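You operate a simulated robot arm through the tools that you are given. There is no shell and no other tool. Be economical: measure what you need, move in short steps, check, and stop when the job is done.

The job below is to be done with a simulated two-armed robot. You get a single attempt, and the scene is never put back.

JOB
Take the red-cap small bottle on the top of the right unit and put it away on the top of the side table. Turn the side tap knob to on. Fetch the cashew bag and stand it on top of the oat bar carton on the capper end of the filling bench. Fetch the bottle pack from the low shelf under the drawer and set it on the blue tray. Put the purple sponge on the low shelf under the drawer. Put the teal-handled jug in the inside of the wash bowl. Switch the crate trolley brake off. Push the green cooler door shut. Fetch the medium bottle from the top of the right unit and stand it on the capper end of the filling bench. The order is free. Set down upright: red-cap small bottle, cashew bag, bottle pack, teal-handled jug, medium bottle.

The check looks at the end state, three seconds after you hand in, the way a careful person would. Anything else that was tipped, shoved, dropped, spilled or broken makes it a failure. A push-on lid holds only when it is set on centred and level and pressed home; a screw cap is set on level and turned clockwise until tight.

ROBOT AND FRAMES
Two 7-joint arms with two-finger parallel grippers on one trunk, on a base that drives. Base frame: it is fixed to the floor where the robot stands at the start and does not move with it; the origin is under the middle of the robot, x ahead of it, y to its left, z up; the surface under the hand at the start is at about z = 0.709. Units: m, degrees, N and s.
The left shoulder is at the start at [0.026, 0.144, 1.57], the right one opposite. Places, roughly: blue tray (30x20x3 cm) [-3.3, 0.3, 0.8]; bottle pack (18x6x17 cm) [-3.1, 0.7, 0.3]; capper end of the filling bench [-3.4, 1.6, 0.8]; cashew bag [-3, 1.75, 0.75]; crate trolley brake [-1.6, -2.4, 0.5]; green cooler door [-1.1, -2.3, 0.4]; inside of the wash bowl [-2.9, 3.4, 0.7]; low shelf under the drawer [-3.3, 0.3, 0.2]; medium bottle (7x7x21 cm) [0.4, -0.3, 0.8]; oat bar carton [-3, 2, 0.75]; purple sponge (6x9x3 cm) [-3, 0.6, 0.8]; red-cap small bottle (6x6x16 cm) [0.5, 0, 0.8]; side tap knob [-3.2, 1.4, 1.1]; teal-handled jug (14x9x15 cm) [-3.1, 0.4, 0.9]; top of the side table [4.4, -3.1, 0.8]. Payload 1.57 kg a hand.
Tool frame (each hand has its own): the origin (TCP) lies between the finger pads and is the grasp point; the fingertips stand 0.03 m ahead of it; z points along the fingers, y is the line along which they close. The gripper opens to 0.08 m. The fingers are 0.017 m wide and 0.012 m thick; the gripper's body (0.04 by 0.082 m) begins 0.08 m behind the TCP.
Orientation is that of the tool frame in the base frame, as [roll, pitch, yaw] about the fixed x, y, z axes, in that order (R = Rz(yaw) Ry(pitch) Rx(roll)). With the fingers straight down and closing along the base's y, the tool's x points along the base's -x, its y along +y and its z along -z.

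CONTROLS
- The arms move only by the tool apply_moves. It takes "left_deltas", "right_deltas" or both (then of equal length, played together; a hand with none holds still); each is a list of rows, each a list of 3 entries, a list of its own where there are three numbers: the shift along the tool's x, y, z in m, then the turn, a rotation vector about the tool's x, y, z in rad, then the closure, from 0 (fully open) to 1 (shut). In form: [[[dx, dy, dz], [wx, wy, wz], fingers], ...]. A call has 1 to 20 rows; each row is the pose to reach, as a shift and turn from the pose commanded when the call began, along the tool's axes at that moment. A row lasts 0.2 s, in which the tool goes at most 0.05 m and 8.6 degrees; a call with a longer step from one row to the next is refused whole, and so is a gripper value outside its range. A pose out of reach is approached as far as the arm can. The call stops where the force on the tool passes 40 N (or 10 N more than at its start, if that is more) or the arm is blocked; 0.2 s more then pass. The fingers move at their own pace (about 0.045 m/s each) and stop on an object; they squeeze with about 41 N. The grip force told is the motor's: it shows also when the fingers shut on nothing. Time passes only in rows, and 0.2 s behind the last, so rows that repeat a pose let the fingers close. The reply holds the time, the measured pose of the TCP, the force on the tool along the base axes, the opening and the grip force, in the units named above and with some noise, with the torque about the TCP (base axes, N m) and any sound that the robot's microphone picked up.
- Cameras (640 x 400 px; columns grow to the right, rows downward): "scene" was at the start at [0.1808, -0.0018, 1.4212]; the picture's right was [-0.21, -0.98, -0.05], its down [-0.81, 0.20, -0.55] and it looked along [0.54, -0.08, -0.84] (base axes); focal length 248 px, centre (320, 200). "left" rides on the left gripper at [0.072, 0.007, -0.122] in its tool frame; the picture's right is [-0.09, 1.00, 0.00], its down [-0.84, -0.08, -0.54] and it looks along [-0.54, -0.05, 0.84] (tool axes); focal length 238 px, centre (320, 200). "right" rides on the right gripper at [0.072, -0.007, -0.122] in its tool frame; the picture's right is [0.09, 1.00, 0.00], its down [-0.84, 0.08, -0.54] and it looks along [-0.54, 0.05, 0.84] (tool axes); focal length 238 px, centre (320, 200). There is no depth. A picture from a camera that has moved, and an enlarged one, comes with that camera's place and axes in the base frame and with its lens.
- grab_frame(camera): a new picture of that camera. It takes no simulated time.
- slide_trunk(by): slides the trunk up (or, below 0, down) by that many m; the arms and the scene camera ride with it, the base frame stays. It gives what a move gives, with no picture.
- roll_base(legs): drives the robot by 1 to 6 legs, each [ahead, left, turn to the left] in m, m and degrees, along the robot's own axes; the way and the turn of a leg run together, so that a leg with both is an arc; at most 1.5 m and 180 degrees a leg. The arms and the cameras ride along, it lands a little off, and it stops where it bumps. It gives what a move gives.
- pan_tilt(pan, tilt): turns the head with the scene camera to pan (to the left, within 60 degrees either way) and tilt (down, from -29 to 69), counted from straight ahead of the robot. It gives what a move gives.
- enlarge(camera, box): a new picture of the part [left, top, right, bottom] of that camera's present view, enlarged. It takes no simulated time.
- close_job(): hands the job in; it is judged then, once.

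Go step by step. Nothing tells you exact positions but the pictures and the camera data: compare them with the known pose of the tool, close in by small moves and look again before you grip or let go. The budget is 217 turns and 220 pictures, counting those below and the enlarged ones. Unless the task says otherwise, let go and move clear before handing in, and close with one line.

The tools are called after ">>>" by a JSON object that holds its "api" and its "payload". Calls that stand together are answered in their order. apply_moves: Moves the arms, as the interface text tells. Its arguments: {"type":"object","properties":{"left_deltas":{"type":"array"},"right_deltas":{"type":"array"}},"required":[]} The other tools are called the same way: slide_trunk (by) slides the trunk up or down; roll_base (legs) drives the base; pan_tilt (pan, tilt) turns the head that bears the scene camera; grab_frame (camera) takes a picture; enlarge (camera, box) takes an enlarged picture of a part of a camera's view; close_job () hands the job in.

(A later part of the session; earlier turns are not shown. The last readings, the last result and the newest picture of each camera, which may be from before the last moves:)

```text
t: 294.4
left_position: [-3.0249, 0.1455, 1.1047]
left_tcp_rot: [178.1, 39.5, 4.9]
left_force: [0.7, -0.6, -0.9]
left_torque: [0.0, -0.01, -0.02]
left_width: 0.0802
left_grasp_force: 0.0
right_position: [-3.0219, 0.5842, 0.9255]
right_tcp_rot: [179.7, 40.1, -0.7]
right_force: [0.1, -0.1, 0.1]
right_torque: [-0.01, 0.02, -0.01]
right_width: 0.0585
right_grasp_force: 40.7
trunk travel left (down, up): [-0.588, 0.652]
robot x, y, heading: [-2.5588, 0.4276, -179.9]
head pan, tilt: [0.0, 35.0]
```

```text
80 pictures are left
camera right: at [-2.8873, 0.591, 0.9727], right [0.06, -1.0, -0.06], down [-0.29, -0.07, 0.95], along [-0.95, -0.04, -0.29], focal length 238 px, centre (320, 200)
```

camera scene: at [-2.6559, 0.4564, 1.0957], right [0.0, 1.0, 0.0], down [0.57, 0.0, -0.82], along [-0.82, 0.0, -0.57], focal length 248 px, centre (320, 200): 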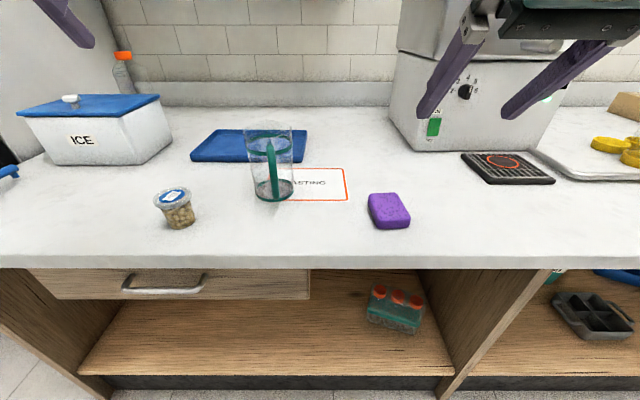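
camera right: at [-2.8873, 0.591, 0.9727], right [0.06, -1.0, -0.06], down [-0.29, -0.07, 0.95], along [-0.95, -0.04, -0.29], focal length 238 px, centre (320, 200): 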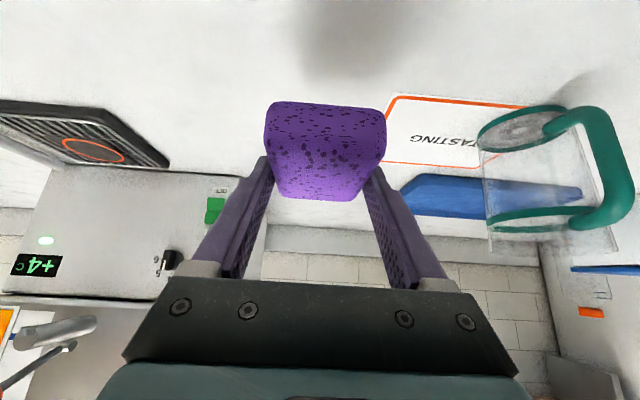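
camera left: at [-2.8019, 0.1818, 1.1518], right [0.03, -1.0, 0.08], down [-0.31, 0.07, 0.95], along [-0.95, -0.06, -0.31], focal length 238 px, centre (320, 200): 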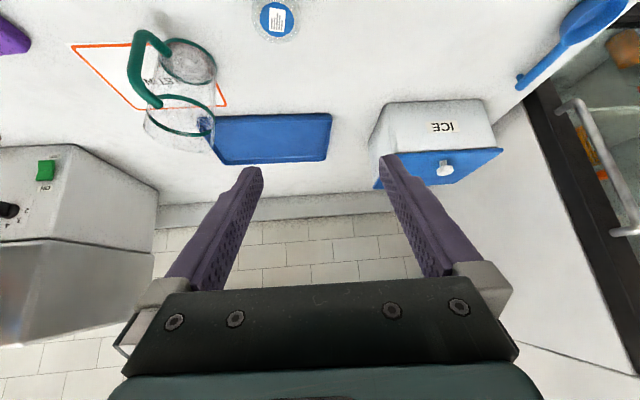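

The sponge is held. I back out, tuck the left hand, lower the trunk, and aim for the free part of the low shelf near y 0.42.

>>> {"api": "roll_base", "payload": {"legs": [[-0.42, 0.16, 0]]}}

>>> {"api": "apply_moves", "payload": {"left_deltas": [[[0.03, 0, -0.03], [0, 0, 0], 0], [[0.06, 0, -0.055], [0, 0, 0], 0], [[0.08, 0, -0.075], [0, 0, 0], 0]]}}

>>> {"api": "slide_trunk", "payload": {"by": -0.3}}

>>> {"api": "slide_trunk", "payload": {"by": -0.25}}

>>> {"api": "pan_tilt", "payload": {"pan": 0, "tilt": 10}}

>>> {"api": "grab_frame", "payload": {"camera": "scene"}}

```text
t: 297.1
left_position: [-2.6145, -0.0114, 1.1032]
left_tcp_rot: [178.1, 39.5, 4.0]
left_force: [0.0, -0.6, -0.6]
left_torque: [-0.01, 0.03, -0.02]
left_width: 0.0801
left_grasp_force: 0.0
right_position: [-2.6039, 0.4266, 0.9253]
right_tcp_rot: [179.8, 40.2, -1.6]
right_force: [1.2, -0.7, -0.8]
right_torque: [-0.05, 0.03, -0.01]
right_width: 0.0582
right_grasp_force: 41.3
trunk travel left (down, up): [-0.588, 0.652]
robot x, y, heading: [-2.1443, 0.2634, 179.1]
head pan, tilt: [0.0, 35.0]
```

```text
t: 298.1
left_position: [-2.4981, 0.0045, 1.0791]
left_tcp_rot: [176.0, 33.5, 2.1]
left_force: [0.3, -0.5, 0.6]
left_torque: [0.01, 0.02, -0.03]
left_width: 0.0799
left_grasp_force: 0.0
right_position: [-2.6039, 0.4275, 0.9253]
right_tcp_rot: [179.7, 40.1, -1.6]
right_force: [0.2, 0.8, -0.5]
right_torque: [0.02, -0.03, 0.0]
right_width: 0.0583
right_grasp_force: 40.7
trunk travel left (down, up): [-0.588, 0.652]
robot x, y, heading: [-2.1453, 0.2639, 179.3]
head pan, tilt: [0.0, 35.0]
stopped in row 3 (left hand): the arm was blocked; the commanded pose is now the measured one
```

```text
t: 301.1
left_position: [-2.4971, 0.0033, 0.7816]
left_tcp_rot: [176.0, 33.4, 2.1]
left_force: [-0.2, 0.4, -0.2]
left_torque: [-0.03, 0.0, -0.03]
left_width: 0.0802
left_grasp_force: 0.0
right_position: [-2.6059, 0.4264, 0.6243]
right_tcp_rot: [179.8, 40.1, -1.6]
right_force: [-0.5, 0.2, -0.5]
right_torque: [-0.02, -0.01, 0.04]
right_width: 0.0582
right_grasp_force: 40.8
trunk travel left (down, up): [-0.288, 0.952]
robot x, y, heading: [-2.1444, 0.2689, 179.4]
head pan, tilt: [0.0, 35.0]
```

```text
t: 303.6
left_position: [-2.498, 0.0026, 0.5303]
left_tcp_rot: [176.0, 33.2, 2.1]
left_force: [0.7, 0.3, -0.2]
left_torque: [0.03, -0.02, 0.03]
left_width: 0.0802
left_grasp_force: 0.1
right_position: [-2.6055, 0.427, 0.3762]
right_tcp_rot: [179.7, 40.2, -1.6]
right_force: [1.4, -0.1, 0.1]
right_torque: [-0.05, 0.01, -0.01]
right_width: 0.0585
right_grasp_force: 40.7
trunk travel left (down, up): [-0.038, 1.202]
robot x, y, heading: [-2.1431, 0.2612, 179.2]
head pan, tilt: [0.0, 35.0]
```

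```text
t: 304.5
left_position: [-2.497, 0.0028, 0.5295]
left_tcp_rot: [176.1, 33.4, 2.1]
left_force: [-0.1, 0.0, 0.4]
left_torque: [-0.02, 0.0, -0.02]
left_width: 0.0803
left_grasp_force: 0.0
right_position: [-2.6037, 0.4278, 0.3753]
right_tcp_rot: [179.7, 40.2, -1.6]
right_force: [0.0, -0.3, -0.5]
right_torque: [0.0, 0.0, 0.0]
right_width: 0.0583
right_grasp_force: 40.9
trunk travel left (down, up): [-0.038, 1.202]
robot x, y, heading: [-2.1444, 0.2658, 179.5]
head pan, tilt: [0.0, 10.0]
```

```text
79 pictures are left
camera scene: at [-2.3362, 0.2673, 0.5857], right [0.01, 1.0, 0.0], down [0.17, 0.0, -0.98], along [-0.98, 0.01, -0.17], focal length 248 px, centre (320, 200)
```

scene: 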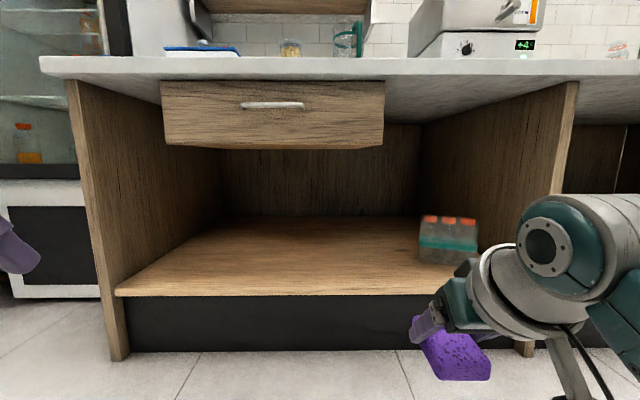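

>>> {"api": "roll_base", "payload": {"legs": [[0.39, 0, 0]]}}

>>> {"api": "apply_moves", "payload": {"right_deltas": [[[-0.01, 0, 0.03], [0, 0, 0], 0.6], [[-0.02, 0, 0.06], [0, 0, 0], 0.6], [[-0.015, 0, 0.085], [0, 0, 0], 0.6], [[-0.005, 0, 0.1], [0, 0, 0], 0.6]]}}

>>> {"api": "grab_frame", "payload": {"camera": "scene"}}

>>> {"api": "grab_frame", "payload": {"camera": "right"}}

```text
t: 307.0
left_position: [-2.8849, 0.0095, 0.5294]
left_tcp_rot: [176.1, 33.4, 2.0]
left_force: [0.6, 0.0, 0.1]
left_torque: [0.01, 0.02, -0.02]
left_width: 0.0802
left_grasp_force: 0.1
right_position: [-2.991, 0.4335, 0.3744]
right_tcp_rot: [179.6, 40.1, -1.7]
right_force: [0.3, -0.6, -0.6]
right_torque: [-0.02, 0.02, 0.02]
right_width: 0.058
right_grasp_force: 41.0
trunk travel left (down, up): [-0.038, 1.202]
robot x, y, heading: [-2.5371, 0.2707, 179.1]
head pan, tilt: [0.0, 10.0]
```

```text
t: 308.0
left_position: [-2.8857, 0.0097, 0.5292]
left_tcp_rot: [176.0, 33.3, 2.0]
left_force: [-0.7, -0.1, 0.2]
left_torque: [0.0, 0.04, 0.05]
left_width: 0.08
left_grasp_force: 0.0
right_position: [-3.0604, 0.4348, 0.3014]
right_tcp_rot: [179.7, 40.3, -1.8]
right_force: [-0.2, 0.3, -1.0]
right_torque: [0.01, 0.0, -0.01]
right_width: 0.0583
right_grasp_force: 40.6
trunk travel left (down, up): [-0.038, 1.202]
robot x, y, heading: [-2.5317, 0.2701, 179.5]
head pan, tilt: [0.0, 10.0]
```

```text
78 pictures are left
camera scene: at [-2.7238, 0.2728, 0.5858], right [0.01, 1.0, 0.0], down [0.17, 0.0, -0.98], along [-0.98, 0.01, -0.17], focal length 248 px, centre (320, 200)
```

scene: 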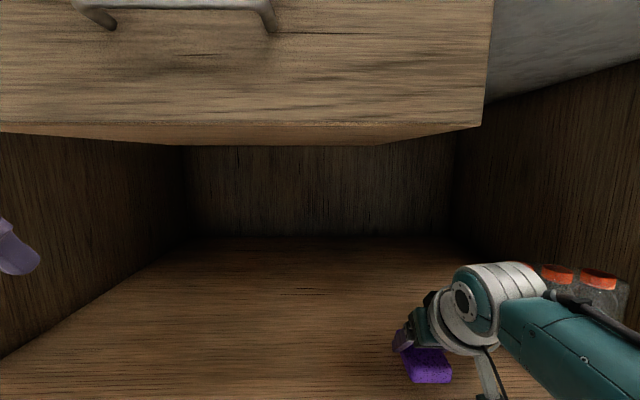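

```text
77 pictures are left
camera right: at [-2.9262, 0.4389, 0.349], right [0.04, -1.0, -0.06], down [-0.29, -0.07, 0.95], along [-0.96, -0.03, -0.29], focal length 238 px, centre (320, 200)
```

right: 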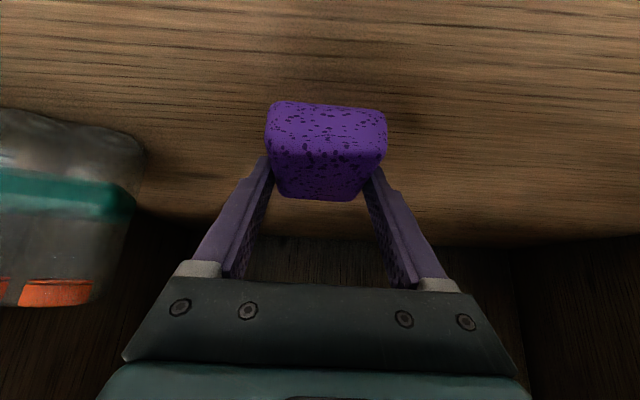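

>>> {"api": "apply_moves", "payload": {"right_deltas": [[[0.0065, 0, 0.0076], [0, 0, 0], 0.6], [[0.013, 0, 0.0153], [0, 0, 0], 0.6], [[0.0194, 0, 0.0229], [0, 0, 0], 0.6], [[0.0226, 0, 0.0267], [0, 0, 0], 0.6]]}}

>>> {"api": "enlarge", "payload": {"camera": "scene", "box": [360, 250, 560, 400]}}

```text
t: 309.0
left_position: [-2.8866, 0.0093, 0.5304]
left_tcp_rot: [176.0, 33.4, 2.1]
left_force: [0.2, 0.3, 0.4]
left_torque: [-0.01, -0.01, -0.02]
left_width: 0.08
left_grasp_force: 0.1
right_position: [-3.0621, 0.4353, 0.2672]
right_tcp_rot: [179.7, 40.2, -1.7]
right_force: [0.3, 0.6, -0.2]
right_torque: [-0.02, 0.0, 0.03]
right_width: 0.0583
right_grasp_force: 40.9
trunk travel left (down, up): [-0.038, 1.202]
robot x, y, heading: [-2.5305, 0.2675, 179.1]
head pan, tilt: [0.0, 10.0]
```

```text
2.67 times, centred on (460, 325) of scene
camera zoom: at [-2.7242, 0.2729, 0.5858], right [0.01, 1.0, 0.0], down [0.17, 0.0, -0.98], along [-0.98, 0.01, -0.17], focal length 662 px, centre (-53, -133)
```

zoom: 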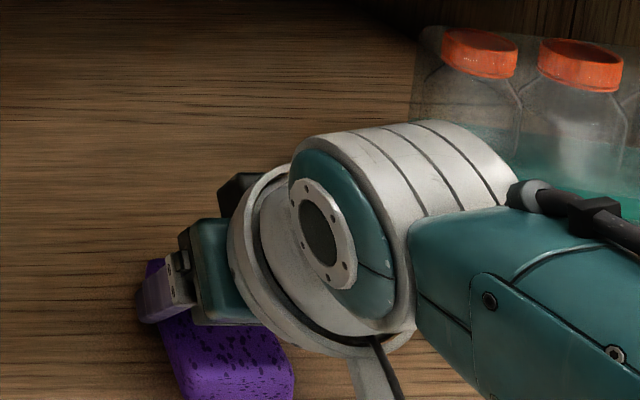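

>>> {"api": "apply_moves", "payload": {"right_deltas": [[[0.0032, 0, 0.0038], [0, 0, 0], 0.6], [[0.0065, 0, 0.0076], [0, 0, 0], 0.6], [[0.0097, 0, 0.0115], [0, 0, 0], 0.6]]}}

```text
t: 309.8
left_position: [-2.8855, 0.0104, 0.5305]
left_tcp_rot: [176.0, 33.5, 1.9]
left_force: [0.4, -0.4, 0.1]
left_torque: [-0.01, -0.04, 0.0]
left_width: 0.0798
left_grasp_force: 0.1
right_position: [-3.0637, 0.435, 0.2558]
right_tcp_rot: [179.7, 40.7, -1.6]
right_force: [11.7, -1.3, 31.4]
right_torque: [0.14, 0.28, -0.05]
right_width: 0.0588
right_grasp_force: 41.2
trunk travel left (down, up): [-0.038, 1.202]
robot x, y, heading: [-2.5283, 0.2699, 179.0]
head pan, tilt: [0.0, 10.0]
```

The sponge is on the shelf (shelf z ≈ 0.22). I release and retract along the fingers.

>>> {"api": "apply_moves", "payload": {"right_deltas": [[[-0.001, 0, -0.001], [0, 0, 0], 0.3], [[-0.001, 0, -0.001], [0, 0, 0], 0], [[-0.001, 0, -0.001], [0, 0, 0], 0], [[-0.001, 0, -0.001], [0, 0, 0], 0], [[-0.01, 0, -0.03], [0, 0, 0], 0], [[-0.015, 0, -0.06], [0, 0, 0], 0], [[-0.015, 0, -0.08], [0, 0, 0], 0]]}}

>>> {"api": "roll_base", "payload": {"legs": [[-0.3, 0, 0]]}}

>>> {"api": "grab_frame", "payload": {"camera": "scene"}}

```text
t: 311.4
left_position: [-2.8862, 0.0094, 0.5306]
left_tcp_rot: [176.1, 33.4, 2.0]
left_force: [-0.5, -0.7, 0.5]
left_torque: [-0.03, 0.0, 0.0]
left_width: 0.0798
left_grasp_force: 0.1
right_position: [-3.0196, 0.4331, 0.3238]
right_tcp_rot: [179.8, 40.1, -1.6]
right_force: [0.6, -0.4, 0.1]
right_torque: [0.0, 0.01, -0.03]
right_width: 0.0798
right_grasp_force: 0.1
trunk travel left (down, up): [-0.038, 1.202]
robot x, y, heading: [-2.536, 0.2746, 179.2]
head pan, tilt: [0.0, 10.0]
```

```text
t: 313.4
left_position: [-2.5876, 0.0045, 0.5305]
left_tcp_rot: [176.0, 33.4, 2.3]
left_force: [0.4, 0.1, -0.2]
left_torque: [0.02, -0.01, 0.02]
left_width: 0.0803
left_grasp_force: 0.1
right_position: [-2.7239, 0.4284, 0.3232]
right_tcp_rot: [179.7, 40.3, -1.5]
right_force: [0.6, -0.1, -0.4]
right_torque: [0.01, -0.01, 0.03]
right_width: 0.08
right_grasp_force: 0.1
trunk travel left (down, up): [-0.038, 1.202]
robot x, y, heading: [-2.2308, 0.2628, 179.2]
head pan, tilt: [0.0, 10.0]
```

```text
75 pictures are left
camera scene: at [-2.4264, 0.2685, 0.5861], right [0.01, 1.0, 0.0], down [0.17, 0.0, -0.98], along [-0.98, 0.01, -0.17], focal length 248 px, centre (320, 200)
```

scene: 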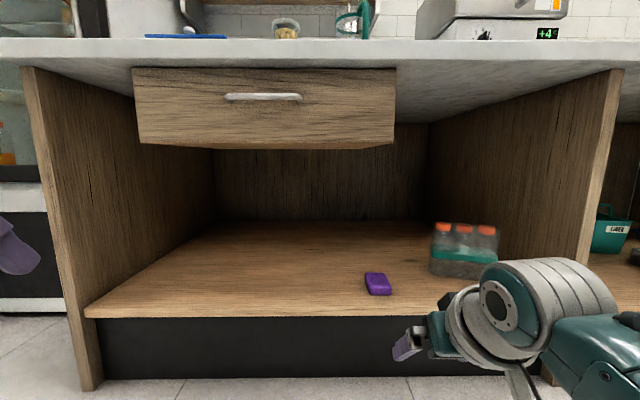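

Sponge done. Next the pack: three bottles in a row with caps, centre near y 0.733. I lower the left hand (to clear the drawer), raise the right, and shift right to line up with the middle cap.

>>> {"api": "apply_moves", "payload": {"left_deltas": [[[0.02, 0, 0.03], [0, 0, 0], 0], [[0.04, 0, 0.06], [0, 0, 0], 0], [[0.0545, 0, 0.084], [0, 0, 0], 0], [[0.0545, 0, 0.084], [0, 0, 0], 0]], "right_deltas": [[[-0.02, 0, -0.023], [0, 0, 0], 0.2], [[-0.04, 0, -0.046], [0, 0, 0], 0.4], [[-0.06, 0, -0.07], [0, 0, 0], 0.4], [[-0.077, 0, -0.092], [0, 0, 0], 0.4]]}}

>>> {"api": "roll_base", "payload": {"legs": [[0.1, -0.305, 0.8]]}}

>>> {"api": "grab_frame", "payload": {"camera": "scene"}}

>>> {"api": "grab_frame", "payload": {"camera": "right"}}

```text
t: 314.4
left_position: [-2.5875, -0.0019, 0.4302]
left_tcp_rot: [176.0, 33.4, 2.3]
left_force: [0.0, 0.1, -0.5]
left_torque: [0.0, -0.08, 0.01]
left_width: 0.0799
left_grasp_force: 0.1
right_position: [-2.722, 0.4309, 0.4425]
right_tcp_rot: [179.7, 40.3, -1.4]
right_force: [-1.2, -0.6, -1.1]
right_torque: [0.02, 0.01, 0.0]
right_width: 0.0482
right_grasp_force: 0.0
trunk travel left (down, up): [-0.038, 1.202]
robot x, y, heading: [-2.2336, 0.2659, 179.4]
head pan, tilt: [0.0, 10.0]
```

```text
t: 316.6
left_position: [-2.6838, 0.3025, 0.4297]
left_tcp_rot: [176.0, 33.4, 2.6]
left_force: [-0.1, 0.4, 0.1]
left_torque: [0.0, 0.03, -0.02]
left_width: 0.0801
left_grasp_force: 0.1
right_position: [-2.8232, 0.7316, 0.441]
right_tcp_rot: [179.7, 40.3, -1.0]
right_force: [0.8, 0.3, -0.1]
right_torque: [0.0, 0.0, -0.02]
right_width: 0.0481
right_grasp_force: 0.1
trunk travel left (down, up): [-0.038, 1.202]
robot x, y, heading: [-2.3345, 0.5777, 179.7]
head pan, tilt: [0.0, 10.0]
```

```text
74 pictures are left
camera scene: at [-2.5243, 0.5733, 0.5858], right [0.0, 1.0, 0.0], down [0.17, 0.0, -0.98], along [-0.98, 0.0, -0.17], focal length 248 px, centre (320, 200)
```

scene: 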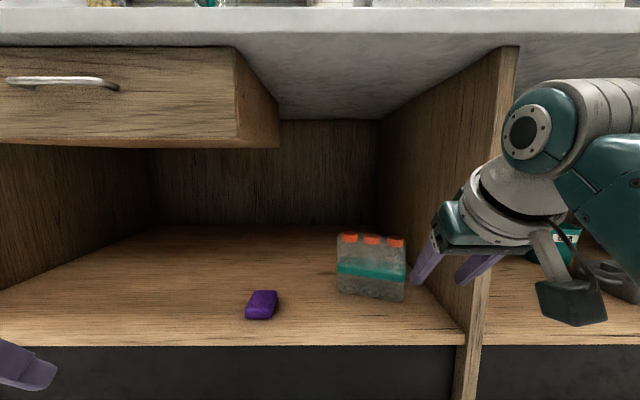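

```text
73 pictures are left
camera right: at [-2.688, 0.7383, 0.4882], right [0.06, -1.0, -0.05], down [-0.29, -0.07, 0.95], along [-0.96, -0.04, -0.29], focal length 238 px, centre (320, 200)
```

right: 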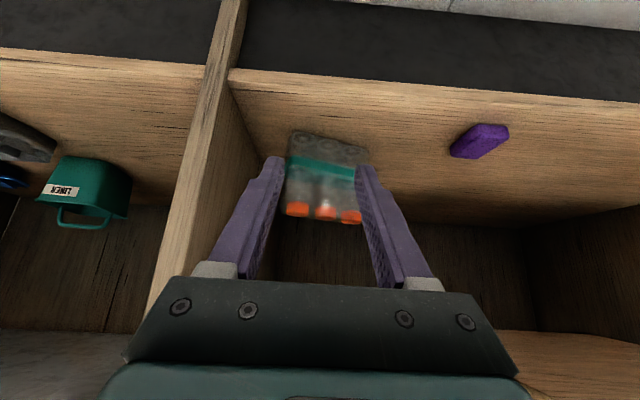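

The pack is yawed about 23°, with caps 5.7 cm apart. I'll grip the middle cap front-to-back: hand vertical, yawed about 68°. I set up that pose outside the cabinet first.

>>> {"api": "apply_moves", "payload": {"right_deltas": [[[0, 0, 0], [0, 0.14, 0], 0], [[0, 0, 0], [0, 0.28, 0], 0], [[0, 0, 0], [0, 0.42, 0], 0], [[0, 0, 0], [0, 0.56, 0], 0], [[0, 0, 0], [0, 0.7, 0], 0]]}}

>>> {"api": "apply_moves", "payload": {"right_deltas": [[[0, 0, 0], [0, 0, -0.14], 0], [[0, 0, 0], [0, 0, -0.28], 0], [[0, 0, 0], [0, 0, -0.42], 0], [[0, 0, 0], [0, 0, -0.56], 0], [[0, 0, 0], [0, 0, -0.7], 0], [[0, 0, 0], [0, 0, -0.84], 0], [[0, 0, 0], [0, 0, -0.98], 0], [[0, 0, 0], [0, 0, -1.1], 0], [[0, 0, 0], [0, 0, -1.18], 0]]}}

>>> {"api": "grab_frame", "payload": {"camera": "scene"}}

>>> {"api": "grab_frame", "payload": {"camera": "right"}}

```text
t: 317.8
left_position: [-2.6853, 0.3026, 0.4311]
left_tcp_rot: [176.0, 33.4, 2.7]
left_force: [0.2, -0.3, 0.3]
left_torque: [-0.02, 0.01, 0.01]
left_width: 0.0801
left_grasp_force: 0.1
right_position: [-2.817, 0.7347, 0.4418]
right_tcp_rot: [179.8, 1.0, -0.8]
right_force: [0.7, 0.4, 0.2]
right_torque: [-0.02, 0.01, 0.0]
right_width: 0.0803
right_grasp_force: 0.1
right hand out of reach, approached as far as the arm can: row 5
trunk travel left (down, up): [-0.038, 1.202]
robot x, y, heading: [-2.3307, 0.5729, 179.5]
head pan, tilt: [0.0, 10.0]
```

```text
t: 319.8
left_position: [-2.6847, 0.3043, 0.4306]
left_tcp_rot: [176.0, 33.5, 2.7]
left_force: [-0.3, 0.5, 0.3]
left_torque: [0.0, 0.01, -0.02]
left_width: 0.08
left_grasp_force: 0.0
right_position: [-2.8128, 0.7348, 0.4416]
right_tcp_rot: [180.0, 0.2, 67.0]
right_force: [-0.9, 0.4, 0.0]
right_torque: [0.03, 0.02, -0.02]
right_width: 0.08
right_grasp_force: 0.1
right hand out of reach, approached as far as the arm can: row 4, 8
trunk travel left (down, up): [-0.038, 1.202]
robot x, y, heading: [-2.3337, 0.5721, 179.8]
head pan, tilt: [0.0, 10.0]
```

```text
72 pictures are left
camera scene: at [-2.5248, 0.5746, 0.5858], right [0.0, 1.0, 0.0], down [0.17, 0.0, -0.98], along [-0.98, 0.0, -0.17], focal length 248 px, centre (320, 200)
```

scene: 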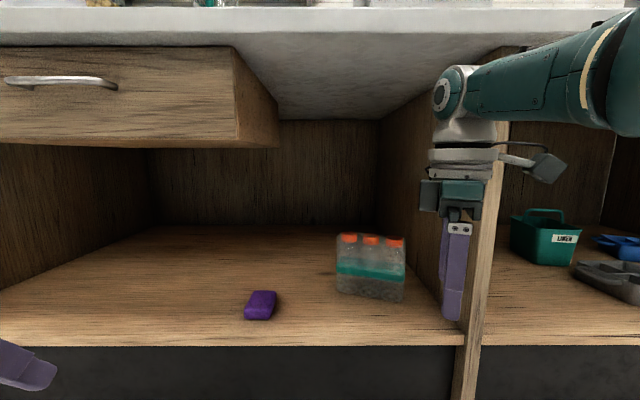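

```text
71 pictures are left
camera right: at [-2.7917, 0.8053, 0.5633], right [0.95, -0.31, 0.0], down [-0.26, -0.8, 0.55], along [-0.17, -0.52, -0.84], focal length 238 px, centre (320, 200)
```

right: 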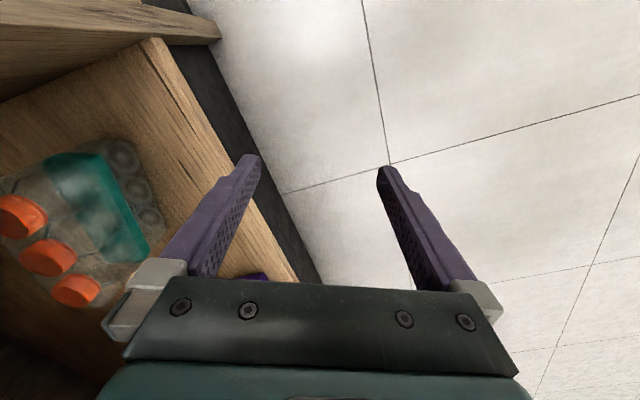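

The pose works. Middle cap is at about [-3.112, 0.708]. I roll in slowly and check.

>>> {"api": "roll_base", "payload": {"legs": [[0.27, 0.025, 0]]}}

>>> {"api": "grab_frame", "payload": {"camera": "right"}}

>>> {"api": "grab_frame", "payload": {"camera": "scene"}}

```text
t: 321.7
left_position: [-2.95, 0.2774, 0.4293]
left_tcp_rot: [175.9, 33.4, 2.7]
left_force: [0.3, 0.8, 1.0]
left_torque: [0.01, 0.0, -0.03]
left_width: 0.08
left_grasp_force: 0.1
right_position: [-3.0792, 0.7109, 0.4409]
right_tcp_rot: [179.9, 0.2, 66.8]
right_force: [0.4, 0.7, 0.2]
right_torque: [0.01, 0.02, 0.0]
right_width: 0.08
right_grasp_force: 0.1
trunk travel left (down, up): [-0.038, 1.202]
robot x, y, heading: [-2.6008, 0.5462, 179.8]
head pan, tilt: [0.0, 10.0]
```

```text
70 pictures are left
camera right: at [-3.0573, 0.7807, 0.5626], right [0.95, -0.31, 0.0], down [-0.26, -0.8, 0.54], along [-0.17, -0.52, -0.84], focal length 238 px, centre (320, 200)
```

right: 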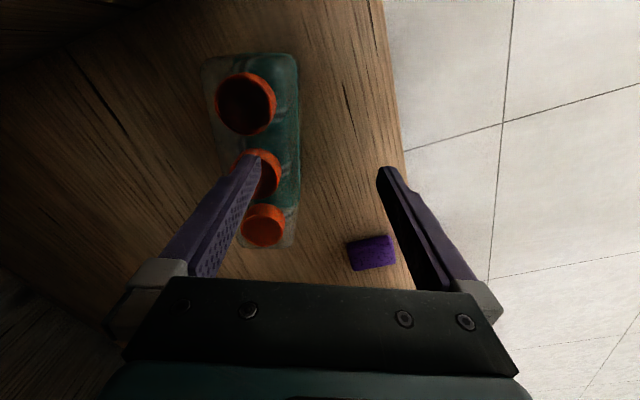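

```text
69 pictures are left
camera scene: at [-2.7904, 0.5503, 0.5856], right [0.0, 1.0, 0.0], down [0.17, 0.0, -0.98], along [-0.98, 0.0, -0.17], focal length 248 px, centre (320, 200)
```

scene: 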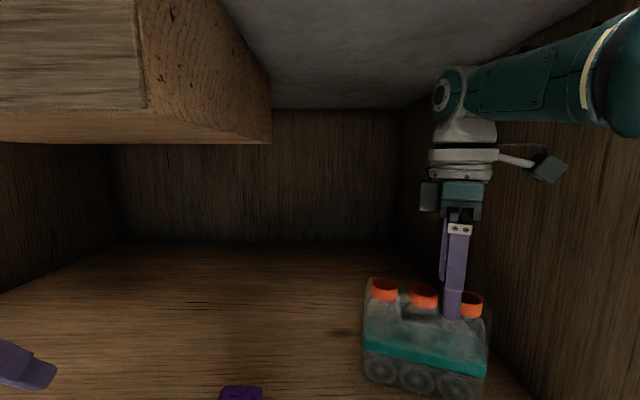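

>>> {"api": "apply_moves", "payload": {"right_deltas": [[[0, 0, -0.015], [0, 0, 0], 0], [[0, 0, -0.03], [0, 0, 0], 0]]}}

>>> {"api": "roll_base", "payload": {"legs": [[0.055, 0, 0]]}}

>>> {"api": "grab_frame", "payload": {"camera": "right"}}

```text
t: 322.3
left_position: [-2.9508, 0.2789, 0.4302]
left_tcp_rot: [176.1, 33.3, 2.7]
left_force: [0.5, -0.4, 0.1]
left_torque: [0.05, -0.01, 0.01]
left_width: 0.0799
left_grasp_force: 0.0
right_position: [-3.08, 0.7087, 0.4706]
right_tcp_rot: [179.8, 0.2, 66.8]
right_force: [0.4, 0.4, -0.2]
right_torque: [0.0, 0.01, 0.03]
right_width: 0.08
right_grasp_force: 0.0
trunk travel left (down, up): [-0.038, 1.202]
robot x, y, heading: [-2.5995, 0.5505, 179.8]
head pan, tilt: [0.0, 10.0]
```

```text
t: 323.2
left_position: [-2.9959, 0.2777, 0.4286]
left_tcp_rot: [176.0, 33.1, 2.8]
left_force: [0.1, -0.3, -0.4]
left_torque: [-0.01, 0.01, 0.03]
left_width: 0.0802
left_grasp_force: 0.1
right_position: [-3.1269, 0.7093, 0.4685]
right_tcp_rot: [179.6, 0.1, 66.9]
right_force: [0.5, 0.4, 0.0]
right_torque: [0.0, 0.0, 0.0]
right_width: 0.08
right_grasp_force: 0.1
trunk travel left (down, up): [-0.038, 1.202]
robot x, y, heading: [-2.6546, 0.5517, 179.7]
head pan, tilt: [0.0, 10.0]
```

```text
68 pictures are left
camera right: at [-3.105, 0.7796, 0.5903], right [0.95, -0.31, 0.01], down [-0.26, -0.8, 0.54], along [-0.16, -0.52, -0.84], focal length 238 px, centre (320, 200)
```

right: 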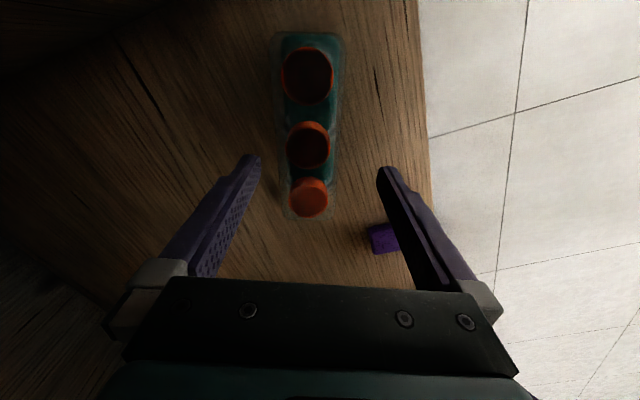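

Aligned with the row. I shift 1 cm and descend so that the fingers straddle the middle bottle, then close.

>>> {"api": "apply_moves", "payload": {"right_deltas": [[[0, -0.0105, 0.02], [0, 0, 0], 0], [[0, -0.0105, 0.05], [0, 0, 0], 0], [[0, -0.0105, 0.08], [0, 0, 0], 0], [[0, -0.0105, 0.105], [0, 0, 0], 0], [[0, -0.0105, 0.12], [0, 0, 0], 0], [[0, -0.0105, 0.12], [0, 0, 0], 0]]}}

>>> {"api": "grab_frame", "payload": {"camera": "right"}}

```text
t: 324.0
left_position: [-2.9963, 0.2786, 0.4271]
left_tcp_rot: [176.0, 33.0, 2.9]
left_force: [0.1, -0.3, 0.2]
left_torque: [0.01, -0.01, 0.0]
left_width: 0.08
left_grasp_force: 0.0
right_position: [-3.132, 0.7162, 0.4151]
right_tcp_rot: [-178.4, 0.2, 66.9]
right_force: [0.8, 0.8, 3.1]
right_torque: [0.14, 0.12, -0.01]
right_width: 0.08
right_grasp_force: 0.0
right hand out of reach, approached as far as the arm can: row 1, 2, 3
trunk travel left (down, up): [-0.038, 1.202]
robot x, y, heading: [-2.6503, 0.5485, 180.1]
head pan, tilt: [0.0, 10.0]
stopped in row 3 (right hand): the force on the tool passed its limit at 58 N (the readings are from after the stop); the commanded pose is now the measured one
```

```text
67 pictures are left
camera right: at [-3.1063, 0.7856, 0.5367], right [0.95, -0.31, -0.03], down [-0.24, -0.8, 0.54], along [-0.19, -0.51, -0.84], focal length 238 px, centre (320, 200)
```

right: 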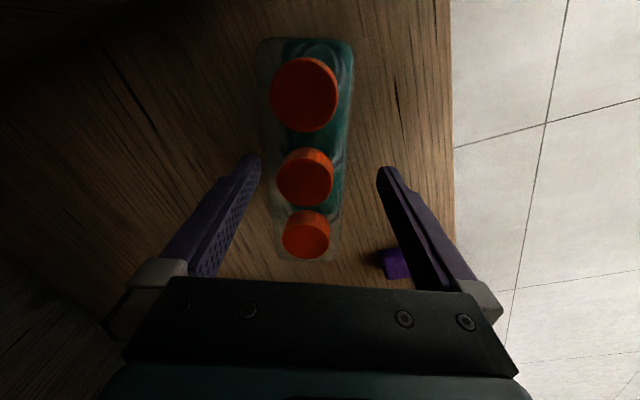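

The rear finger touched the pack's edge. I lift 3 cm, move the base 1.5 cm forward, and re-check.

>>> {"api": "apply_moves", "payload": {"right_deltas": [[[0, 0, -0.02], [-0.02, 0, 0], 0], [[0, 0, -0.04], [-0.03, 0, 0], 0]]}}

>>> {"api": "roll_base", "payload": {"legs": [[0.02, 0, 0]]}}

>>> {"api": "grab_frame", "payload": {"camera": "right"}}

```text
t: 324.6
left_position: [-2.9962, 0.2795, 0.4291]
left_tcp_rot: [175.9, 33.1, 2.8]
left_force: [0.3, -0.2, 1.0]
left_torque: [0.01, 0.02, 0.02]
left_width: 0.0802
left_grasp_force: 0.1
right_position: [-3.1279, 0.7155, 0.4541]
right_tcp_rot: [179.7, 0.3, 66.9]
right_force: [0.4, -0.2, 0.6]
right_torque: [-0.02, -0.01, 0.0]
right_width: 0.0798
right_grasp_force: 0.1
trunk travel left (down, up): [-0.038, 1.202]
robot x, y, heading: [-2.6534, 0.5506, 179.9]
head pan, tilt: [0.0, 10.0]
```

```text
t: 325.4
left_position: [-2.9939, 0.2782, 0.4251]
left_tcp_rot: [175.8, 32.6, 2.9]
left_force: [-0.1, -0.1, -0.3]
left_torque: [-0.02, -0.03, 0.01]
left_width: 0.0802
left_grasp_force: 0.0
right_position: [-3.1262, 0.7161, 0.4491]
right_tcp_rot: [179.3, 0.1, 67.0]
right_force: [-0.1, -0.5, -0.2]
right_torque: [-0.02, 0.0, 0.0]
right_width: 0.08
right_grasp_force: 0.0
trunk travel left (down, up): [-0.038, 1.202]
robot x, y, heading: [-2.6611, 0.5505, -180.0]
head pan, tilt: [0.0, 10.0]
stopped in leg 1: the robot was blocked; the commanded pose is now the measured one
```

```text
66 pictures are left
camera right: at [-3.1051, 0.7865, 0.5725], right [0.95, -0.31, 0.01], down [-0.26, -0.8, 0.55], along [-0.16, -0.52, -0.84], focal length 238 px, centre (320, 200)
```

right: 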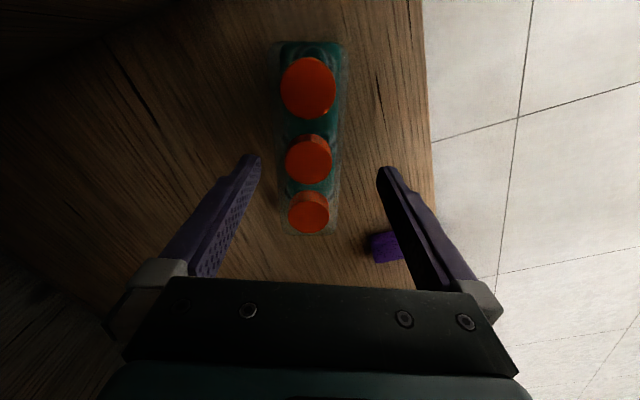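

The base is against the cabinet, so I lean the hand 7° forward for the missing centimetre and check the alignment again.

>>> {"api": "roll_base", "payload": {"legs": [[-0.008, 0, 0]]}}

>>> {"api": "apply_moves", "payload": {"right_deltas": [[[0, 0, 0], [0.06, 0, 0], 0], [[0, -0.008, 0], [0.13, 0, 0], 0], [[0, -0.016, 0], [0.13, 0, 0], 0], [[0, -0.016, 0], [0.13, 0, 0], 0]]}}

>>> {"api": "slide_trunk", "payload": {"by": -0.03}}

>>> {"api": "grab_frame", "payload": {"camera": "right"}}

```text
t: 326.1
left_position: [-2.9942, 0.2788, 0.4264]
left_tcp_rot: [175.9, 32.7, 2.9]
left_force: [0.0, -0.8, 0.0]
left_torque: [0.01, -0.02, 0.01]
left_width: 0.0799
left_grasp_force: 0.1
right_position: [-3.1259, 0.7161, 0.4507]
right_tcp_rot: [179.4, 0.1, 66.9]
right_force: [0.1, -0.2, 0.3]
right_torque: [-0.02, -0.01, 0.0]
right_width: 0.08
right_grasp_force: 0.1
trunk travel left (down, up): [-0.038, 1.202]
robot x, y, heading: [-2.658, 0.5488, -179.9]
head pan, tilt: [0.0, 10.0]
stopped in leg 1: the robot was blocked; the commanded pose is now the measured one
```

```text
t: 327.1
left_position: [-2.9945, 0.278, 0.4256]
left_tcp_rot: [175.9, 32.6, 2.8]
left_force: [-1.0, 0.5, -0.3]
left_torque: [0.03, 0.03, 0.02]
left_width: 0.0802
left_grasp_force: 0.1
right_position: [-3.1494, 0.7225, 0.4507]
right_tcp_rot: [-173.1, 0.1, 66.8]
right_force: [-0.2, -0.6, 0.9]
right_torque: [0.02, 0.0, -0.01]
right_width: 0.0801
right_grasp_force: 0.1
right hand out of reach, approached as far as the arm can: row 1, 2, 3, 4
trunk travel left (down, up): [-0.038, 1.202]
robot x, y, heading: [-2.6616, 0.5447, -180.0]
head pan, tilt: [0.0, 10.0]
```

```text
t: 327.8
left_position: [-2.9948, 0.277, 0.3962]
left_tcp_rot: [175.9, 32.6, 2.9]
left_force: [-1.4, -1.2, 0.0]
left_torque: [0.03, -0.03, 0.02]
left_width: 0.0804
left_grasp_force: 0.0
right_position: [-3.1493, 0.7199, 0.4207]
right_tcp_rot: [-173.2, 0.2, 66.9]
right_force: [3.2, 0.0, 9.5]
right_torque: [-0.21, -0.48, 0.09]
right_width: 0.0796
right_grasp_force: 0.1
trunk travel left (down, up): [-0.008, 1.232]
robot x, y, heading: [-2.6601, 0.5465, -179.9]
head pan, tilt: [0.0, 10.0]
```

```text
65 pictures are left
camera right: at [-3.1138, 0.7851, 0.5431], right [0.95, -0.3, -0.12], down [-0.2, -0.82, 0.53], along [-0.26, -0.48, -0.84], focal length 238 px, centre (320, 200)
```

right: 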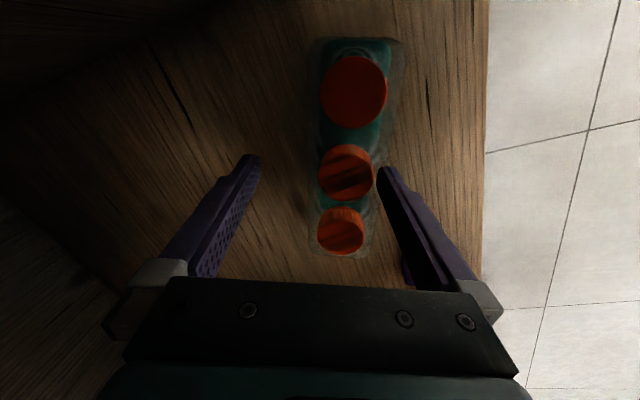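

The lean overshot; the front finger touches. I raise 4 cm, shift back 1.2 cm and look.

>>> {"api": "apply_moves", "payload": {"right_deltas": [[[0, 0, -0.02], [0, 0, 0], 0], [[0, 0, -0.035], [0, 0, 0], 0], [[0, 0.012, -0.035], [0, 0, 0], 0], [[0, 0.012, -0.035], [0, 0, 0], 0]]}}

>>> {"api": "grab_frame", "payload": {"camera": "right"}}

>>> {"api": "grab_frame", "payload": {"camera": "scene"}}

```text
t: 329.0
left_position: [-2.9941, 0.2775, 0.3966]
left_tcp_rot: [175.8, 32.7, 3.0]
left_force: [0.8, -0.2, 0.2]
left_torque: [0.01, 0.01, 0.0]
left_width: 0.0798
left_grasp_force: 0.0
right_position: [-3.1392, 0.7153, 0.4328]
right_tcp_rot: [-175.9, -0.6, 66.4]
right_force: [-0.2, -0.5, 0.0]
right_torque: [-0.01, 0.01, 0.01]
right_width: 0.0799
right_grasp_force: 0.0
right hand out of reach, approached as far as the arm can: row 3, 4
trunk travel left (down, up): [-0.008, 1.232]
robot x, y, heading: [-2.662, 0.5489, -179.8]
head pan, tilt: [0.0, 10.0]
stopped in row 4 (right hand): the arm was blocked; the commanded pose is now the measured one
```

```text
64 pictures are left
camera right: at [-3.1088, 0.7807, 0.5566], right [0.95, -0.31, -0.07], down [-0.23, -0.82, 0.53], along [-0.22, -0.48, -0.85], focal length 238 px, centre (320, 200)
```

right: 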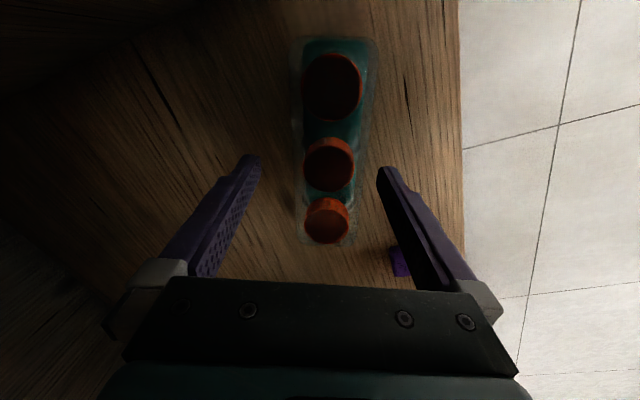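

```text
63 pictures are left
camera scene: at [-2.8374, 0.5499, 0.5539], right [0.0, 1.0, 0.0], down [0.18, 0.0, -0.98], along [-0.98, 0.0, -0.18], focal length 248 px, centre (320, 200)
```

scene: 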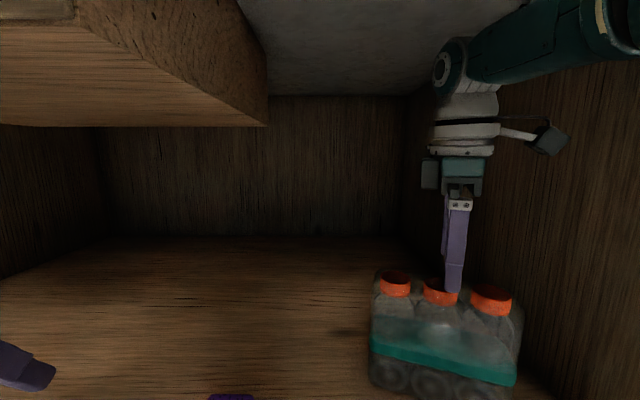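

>>> {"api": "apply_moves", "payload": {"right_deltas": [[[0, 0.004, 0.01], [-0.03, 0, 0], 0], [[0, 0.005, 0.025], [-0.03, 0, 0], 0], [[0, 0.006, 0.04], [-0.03, 0, 0], 0], [[0, 0.006, 0.04], [-0.03, 0, 0], 0]]}}

>>> {"api": "grab_frame", "payload": {"camera": "right"}}

```text
t: 330.0
left_position: [-2.9939, 0.2773, 0.3954]
left_tcp_rot: [175.8, 32.6, 2.9]
left_force: [0.1, -1.2, 0.1]
left_torque: [0.0, 0.02, -0.03]
left_width: 0.0799
left_grasp_force: 0.0
right_position: [-3.1343, 0.7146, 0.3934]
right_tcp_rot: [-177.5, -0.4, 66.5]
right_force: [0.2, 0.4, 0.0]
right_torque: [0.0, 0.01, -0.01]
right_width: 0.0799
right_grasp_force: 0.0
right hand out of reach, approached as far as the arm can: row 3, 4
trunk travel left (down, up): [-0.008, 1.232]
robot x, y, heading: [-2.664, 0.5517, -180.1]
head pan, tilt: [0.0, 10.0]
```

```text
62 pictures are left
camera right: at [-3.1069, 0.7815, 0.5169], right [0.95, -0.31, -0.04], down [-0.24, -0.81, 0.53], along [-0.2, -0.49, -0.85], focal length 238 px, centre (320, 200)
```

right: 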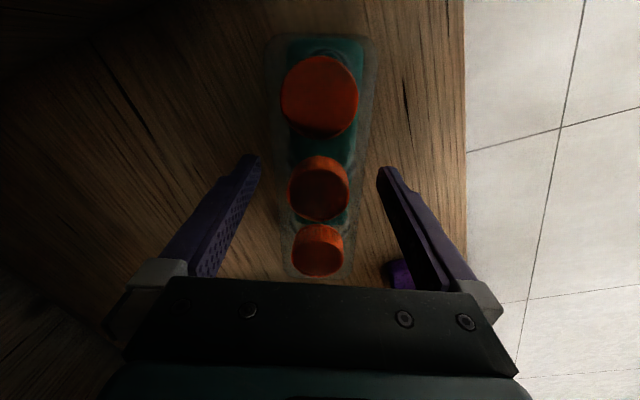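

The middle cap is exactly centred at grasp depth. I close on it and lift slightly to test.

>>> {"api": "apply_moves", "payload": {"right_deltas": [[[0, 0, 0], [0, 0, 0], 0.25], [[0, 0, 0], [0, 0, 0], 0.45], [[0, 0, 0], [0, 0, 0], 0.7], [[0, 0, 0], [0, 0, 0], 1], [[0, 0, 0], [0, 0, 0], 1]]}}

>>> {"api": "slide_trunk", "payload": {"by": 0.05}}

>>> {"api": "grab_frame", "payload": {"camera": "right"}}

>>> {"api": "grab_frame", "payload": {"camera": "scene"}}

```text
t: 331.2
left_position: [-2.9932, 0.2777, 0.3964]
left_tcp_rot: [175.9, 32.8, 2.9]
left_force: [0.1, 0.2, 0.5]
left_torque: [-0.01, -0.01, 0.0]
left_width: 0.0798
left_grasp_force: 0.1
right_position: [-3.1336, 0.7156, 0.3928]
right_tcp_rot: [-177.5, -0.5, 66.5]
right_force: [-0.8, -0.3, -0.2]
right_torque: [0.04, 0.07, 0.0]
right_width: 0.0591
right_grasp_force: 41.3
trunk travel left (down, up): [-0.008, 1.232]
robot x, y, heading: [-2.662, 0.5505, -179.9]
head pan, tilt: [0.0, 10.0]
```

```text
t: 332.1
left_position: [-2.9936, 0.2756, 0.4472]
left_tcp_rot: [175.8, 32.6, 2.9]
left_force: [-0.4, 0.1, -0.6]
left_torque: [0.02, 0.0, 0.03]
left_width: 0.0801
left_grasp_force: 0.0
right_position: [-3.1342, 0.7148, 0.4454]
right_tcp_rot: [-177.5, -0.4, 66.5]
right_force: [-0.1, 0.2, -1.3]
right_torque: [0.0, 0.02, 0.03]
right_width: 0.0589
right_grasp_force: 40.8
trunk travel left (down, up): [-0.058, 1.182]
robot x, y, heading: [-2.6605, 0.5485, -179.9]
head pan, tilt: [0.0, 10.0]
```

```text
61 pictures are left
camera right: at [-3.1072, 0.7812, 0.5679], right [0.95, -0.31, -0.04], down [-0.24, -0.81, 0.53], along [-0.2, -0.49, -0.85], focal length 238 px, centre (320, 200)
```

right: 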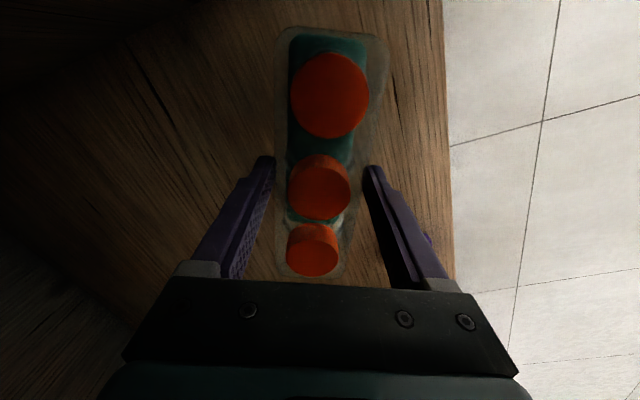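

```text
60 pictures are left
camera scene: at [-2.8377, 0.5497, 0.6049], right [0.0, 1.0, 0.0], down [0.18, 0.0, -0.98], along [-0.98, 0.0, -0.18], focal length 248 px, centre (320, 200)
```

scene: 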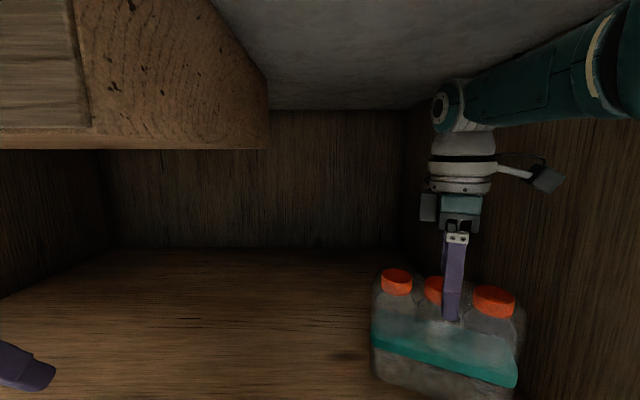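

The pack is gripped by its body and lifted. I back straight out and raise the trunk.

>>> {"api": "roll_base", "payload": {"legs": [[-0.55, 0, 0]]}}

>>> {"api": "slide_trunk", "payload": {"by": 0.4}}

>>> {"api": "slide_trunk", "payload": {"by": 0.3}}

>>> {"api": "pan_tilt", "payload": {"pan": 0, "tilt": 35}}

>>> {"api": "grab_frame", "payload": {"camera": "scene"}}

```text
t: 332.9
left_position: [-2.9957, 0.2761, 0.4473]
left_tcp_rot: [175.8, 32.9, 2.9]
left_force: [0.3, 0.6, -0.1]
left_torque: [-0.01, 0.02, -0.01]
left_width: 0.0801
left_grasp_force: 0.0
right_position: [-3.1352, 0.714, 0.4449]
right_tcp_rot: [-177.3, -0.6, 66.4]
right_force: [0.6, -0.4, -1.9]
right_torque: [-0.02, -0.05, -0.02]
right_width: 0.0591
right_grasp_force: 41.1
trunk travel left (down, up): [-0.058, 1.182]
robot x, y, heading: [-2.6573, 0.5528, -180.0]
head pan, tilt: [0.0, 10.0]
stopped in leg 1: the robot was blocked; the commanded pose is now the measured one
```

```text
t: 334.5
left_position: [-2.9729, 0.2755, 0.5667]
left_tcp_rot: [175.5, 31.3, 2.6]
left_force: [19.4, -2.4, 2.0]
left_torque: [0.17, 1.67, -0.44]
left_width: 0.0802
left_grasp_force: 0.0
right_position: [-3.0511, 0.7135, 0.4687]
right_tcp_rot: [170.2, -5.8, 67.0]
right_force: [0.1, -0.3, -0.7]
right_torque: [0.0, 0.02, 0.02]
right_width: 0.0593
right_grasp_force: 41.2
trunk travel left (down, up): [-0.182, 1.058]
robot x, y, heading: [-2.6544, 0.551, 179.8]
head pan, tilt: [0.0, 10.0]
stopped: the arm was blocked; the commanded pose is now the measured one
```

```text
t: 335.3
left_position: [-2.967, 0.2747, 0.5977]
left_tcp_rot: [175.0, 29.2, 1.9]
left_force: [12.5, -0.6, -7.2]
left_torque: [-0.4, 0.28, -0.74]
left_width: 0.0791
left_grasp_force: 0.1
right_position: [-3.0064, 0.7122, 0.4621]
right_tcp_rot: [163.6, -8.3, 67.9]
right_force: [-0.2, -0.1, -0.8]
right_torque: [0.04, 0.0, -0.03]
right_width: 0.0589
right_grasp_force: 41.1
trunk travel left (down, up): [-0.22, 1.02]
robot x, y, heading: [-2.6536, 0.5486, 179.9]
head pan, tilt: [0.0, 10.0]
stopped: the force on the tool passed its limit at 55 N (the readings are from after the stop); the commanded pose is now the measured one
```

```text
t: 336.2
left_position: [-2.9679, 0.2748, 0.5951]
left_tcp_rot: [175.2, 29.7, 2.0]
left_force: [25.0, 0.4, 1.6]
left_torque: [0.02, 0.58, -1.37]
left_width: 0.0786
left_grasp_force: 0.0
right_position: [-3.0102, 0.7129, 0.4622]
right_tcp_rot: [164.1, -8.2, 67.9]
right_force: [-0.2, -0.4, -1.4]
right_torque: [0.02, -0.01, -0.01]
right_width: 0.059
right_grasp_force: 40.6
trunk travel left (down, up): [-0.22, 1.02]
robot x, y, heading: [-2.6558, 0.5487, -179.6]
head pan, tilt: [0.0, 35.0]
```

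```text
59 pictures are left
camera scene: at [-2.8154, 0.5473, 0.7236], right [0.0, 1.0, 0.0], down [0.59, 0.0, -0.81], along [-0.81, 0.0, -0.59], focal length 248 px, centre (320, 200)
```

scene: 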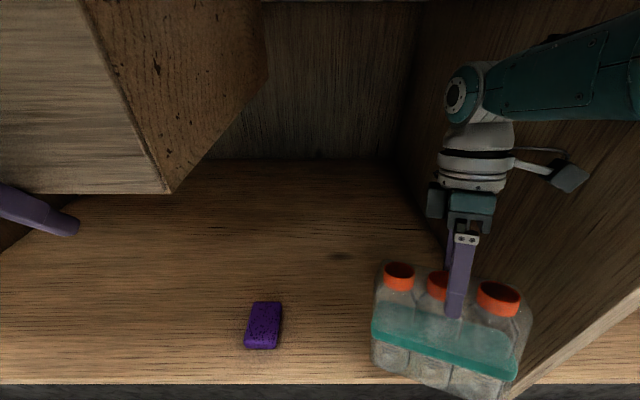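

My raise was premature: the back-out had been blocked and the arms pressed upward. I lower the trunk again at once and look.

>>> {"api": "slide_trunk", "payload": {"by": -0.14}}

>>> {"api": "grab_frame", "payload": {"camera": "scene"}}

>>> {"api": "grab_frame", "payload": {"camera": "left"}}

```text
t: 336.6
left_position: [-2.9704, 0.2755, 0.5902]
left_tcp_rot: [175.0, 29.6, 1.7]
left_force: [47.0, -6.3, 13.6]
left_torque: [0.83, 4.04, -1.2]
left_width: 0.0798
left_grasp_force: 0.0
right_position: [-3.0179, 0.7127, 0.4583]
right_tcp_rot: [164.5, -8.2, 67.8]
right_force: [1.1, 0.2, -1.1]
right_torque: [0.01, 0.0, -0.01]
right_width: 0.0592
right_grasp_force: 40.9
trunk travel left (down, up): [-0.214, 1.026]
robot x, y, heading: [-2.6573, 0.5486, -179.9]
head pan, tilt: [0.0, 35.0]
stopped: the force on the tool passed its limit at 91 N (the readings are from after the stop); the commanded pose is now the measured one
```

```text
58 pictures are left
camera scene: at [-2.821, 0.5473, 0.7179], right [0.0, 1.0, 0.0], down [0.59, 0.0, -0.81], along [-0.81, 0.0, -0.59], focal length 248 px, centre (320, 200)
```

scene: 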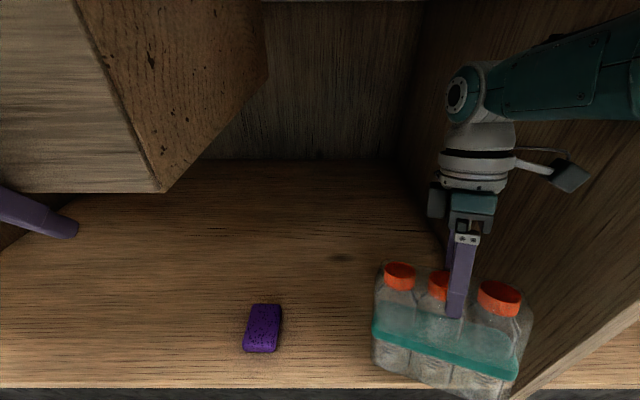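

```text
57 pictures are left
camera left: at [-2.8477, 0.2831, 0.661], right [-0.01, -0.99, 0.12], down [-0.47, 0.11, 0.88], along [-0.88, -0.05, -0.47], focal length 238 px, centre (320, 200)
```

left: 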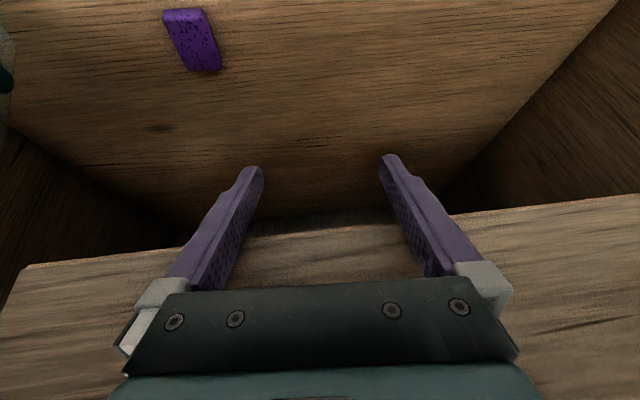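

The left hand is pressed against the drawer front. I try backing the base gently.

>>> {"api": "roll_base", "payload": {"legs": [[-0.06, 0, 0]]}}

>>> {"api": "grab_frame", "payload": {"camera": "scene"}}

```text
t: 337.6
left_position: [-2.9405, 0.2785, 0.5966]
left_tcp_rot: [175.3, 31.1, 2.1]
left_force: [0.5, -0.5, -0.1]
left_torque: [-0.05, 0.01, 0.02]
left_width: 0.08
left_grasp_force: 0.1
right_position: [-2.9903, 0.717, 0.4688]
right_tcp_rot: [166.0, -7.7, 67.5]
right_force: [-0.9, 0.1, -1.4]
right_torque: [0.0, 0.03, -0.02]
right_width: 0.0594
right_grasp_force: 40.8
trunk travel left (down, up): [-0.214, 1.026]
robot x, y, heading: [-2.5995, 0.5482, -179.8]
head pan, tilt: [0.0, 35.0]
```

```text
56 pictures are left
camera scene: at [-2.7863, 0.5503, 0.7216], right [0.0, 1.0, 0.0], down [0.57, 0.0, -0.82], along [-0.82, 0.0, -0.57], focal length 248 px, centre (320, 200)
```

scene: 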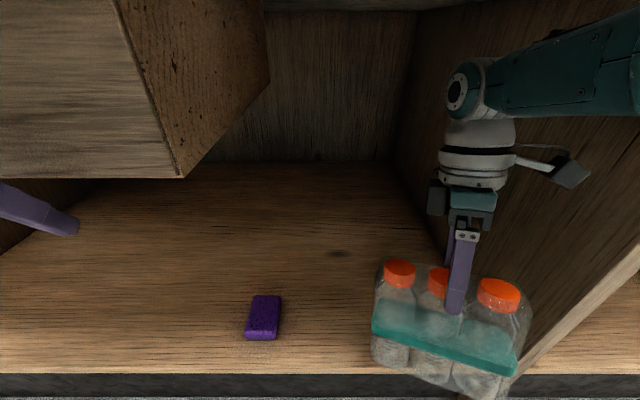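

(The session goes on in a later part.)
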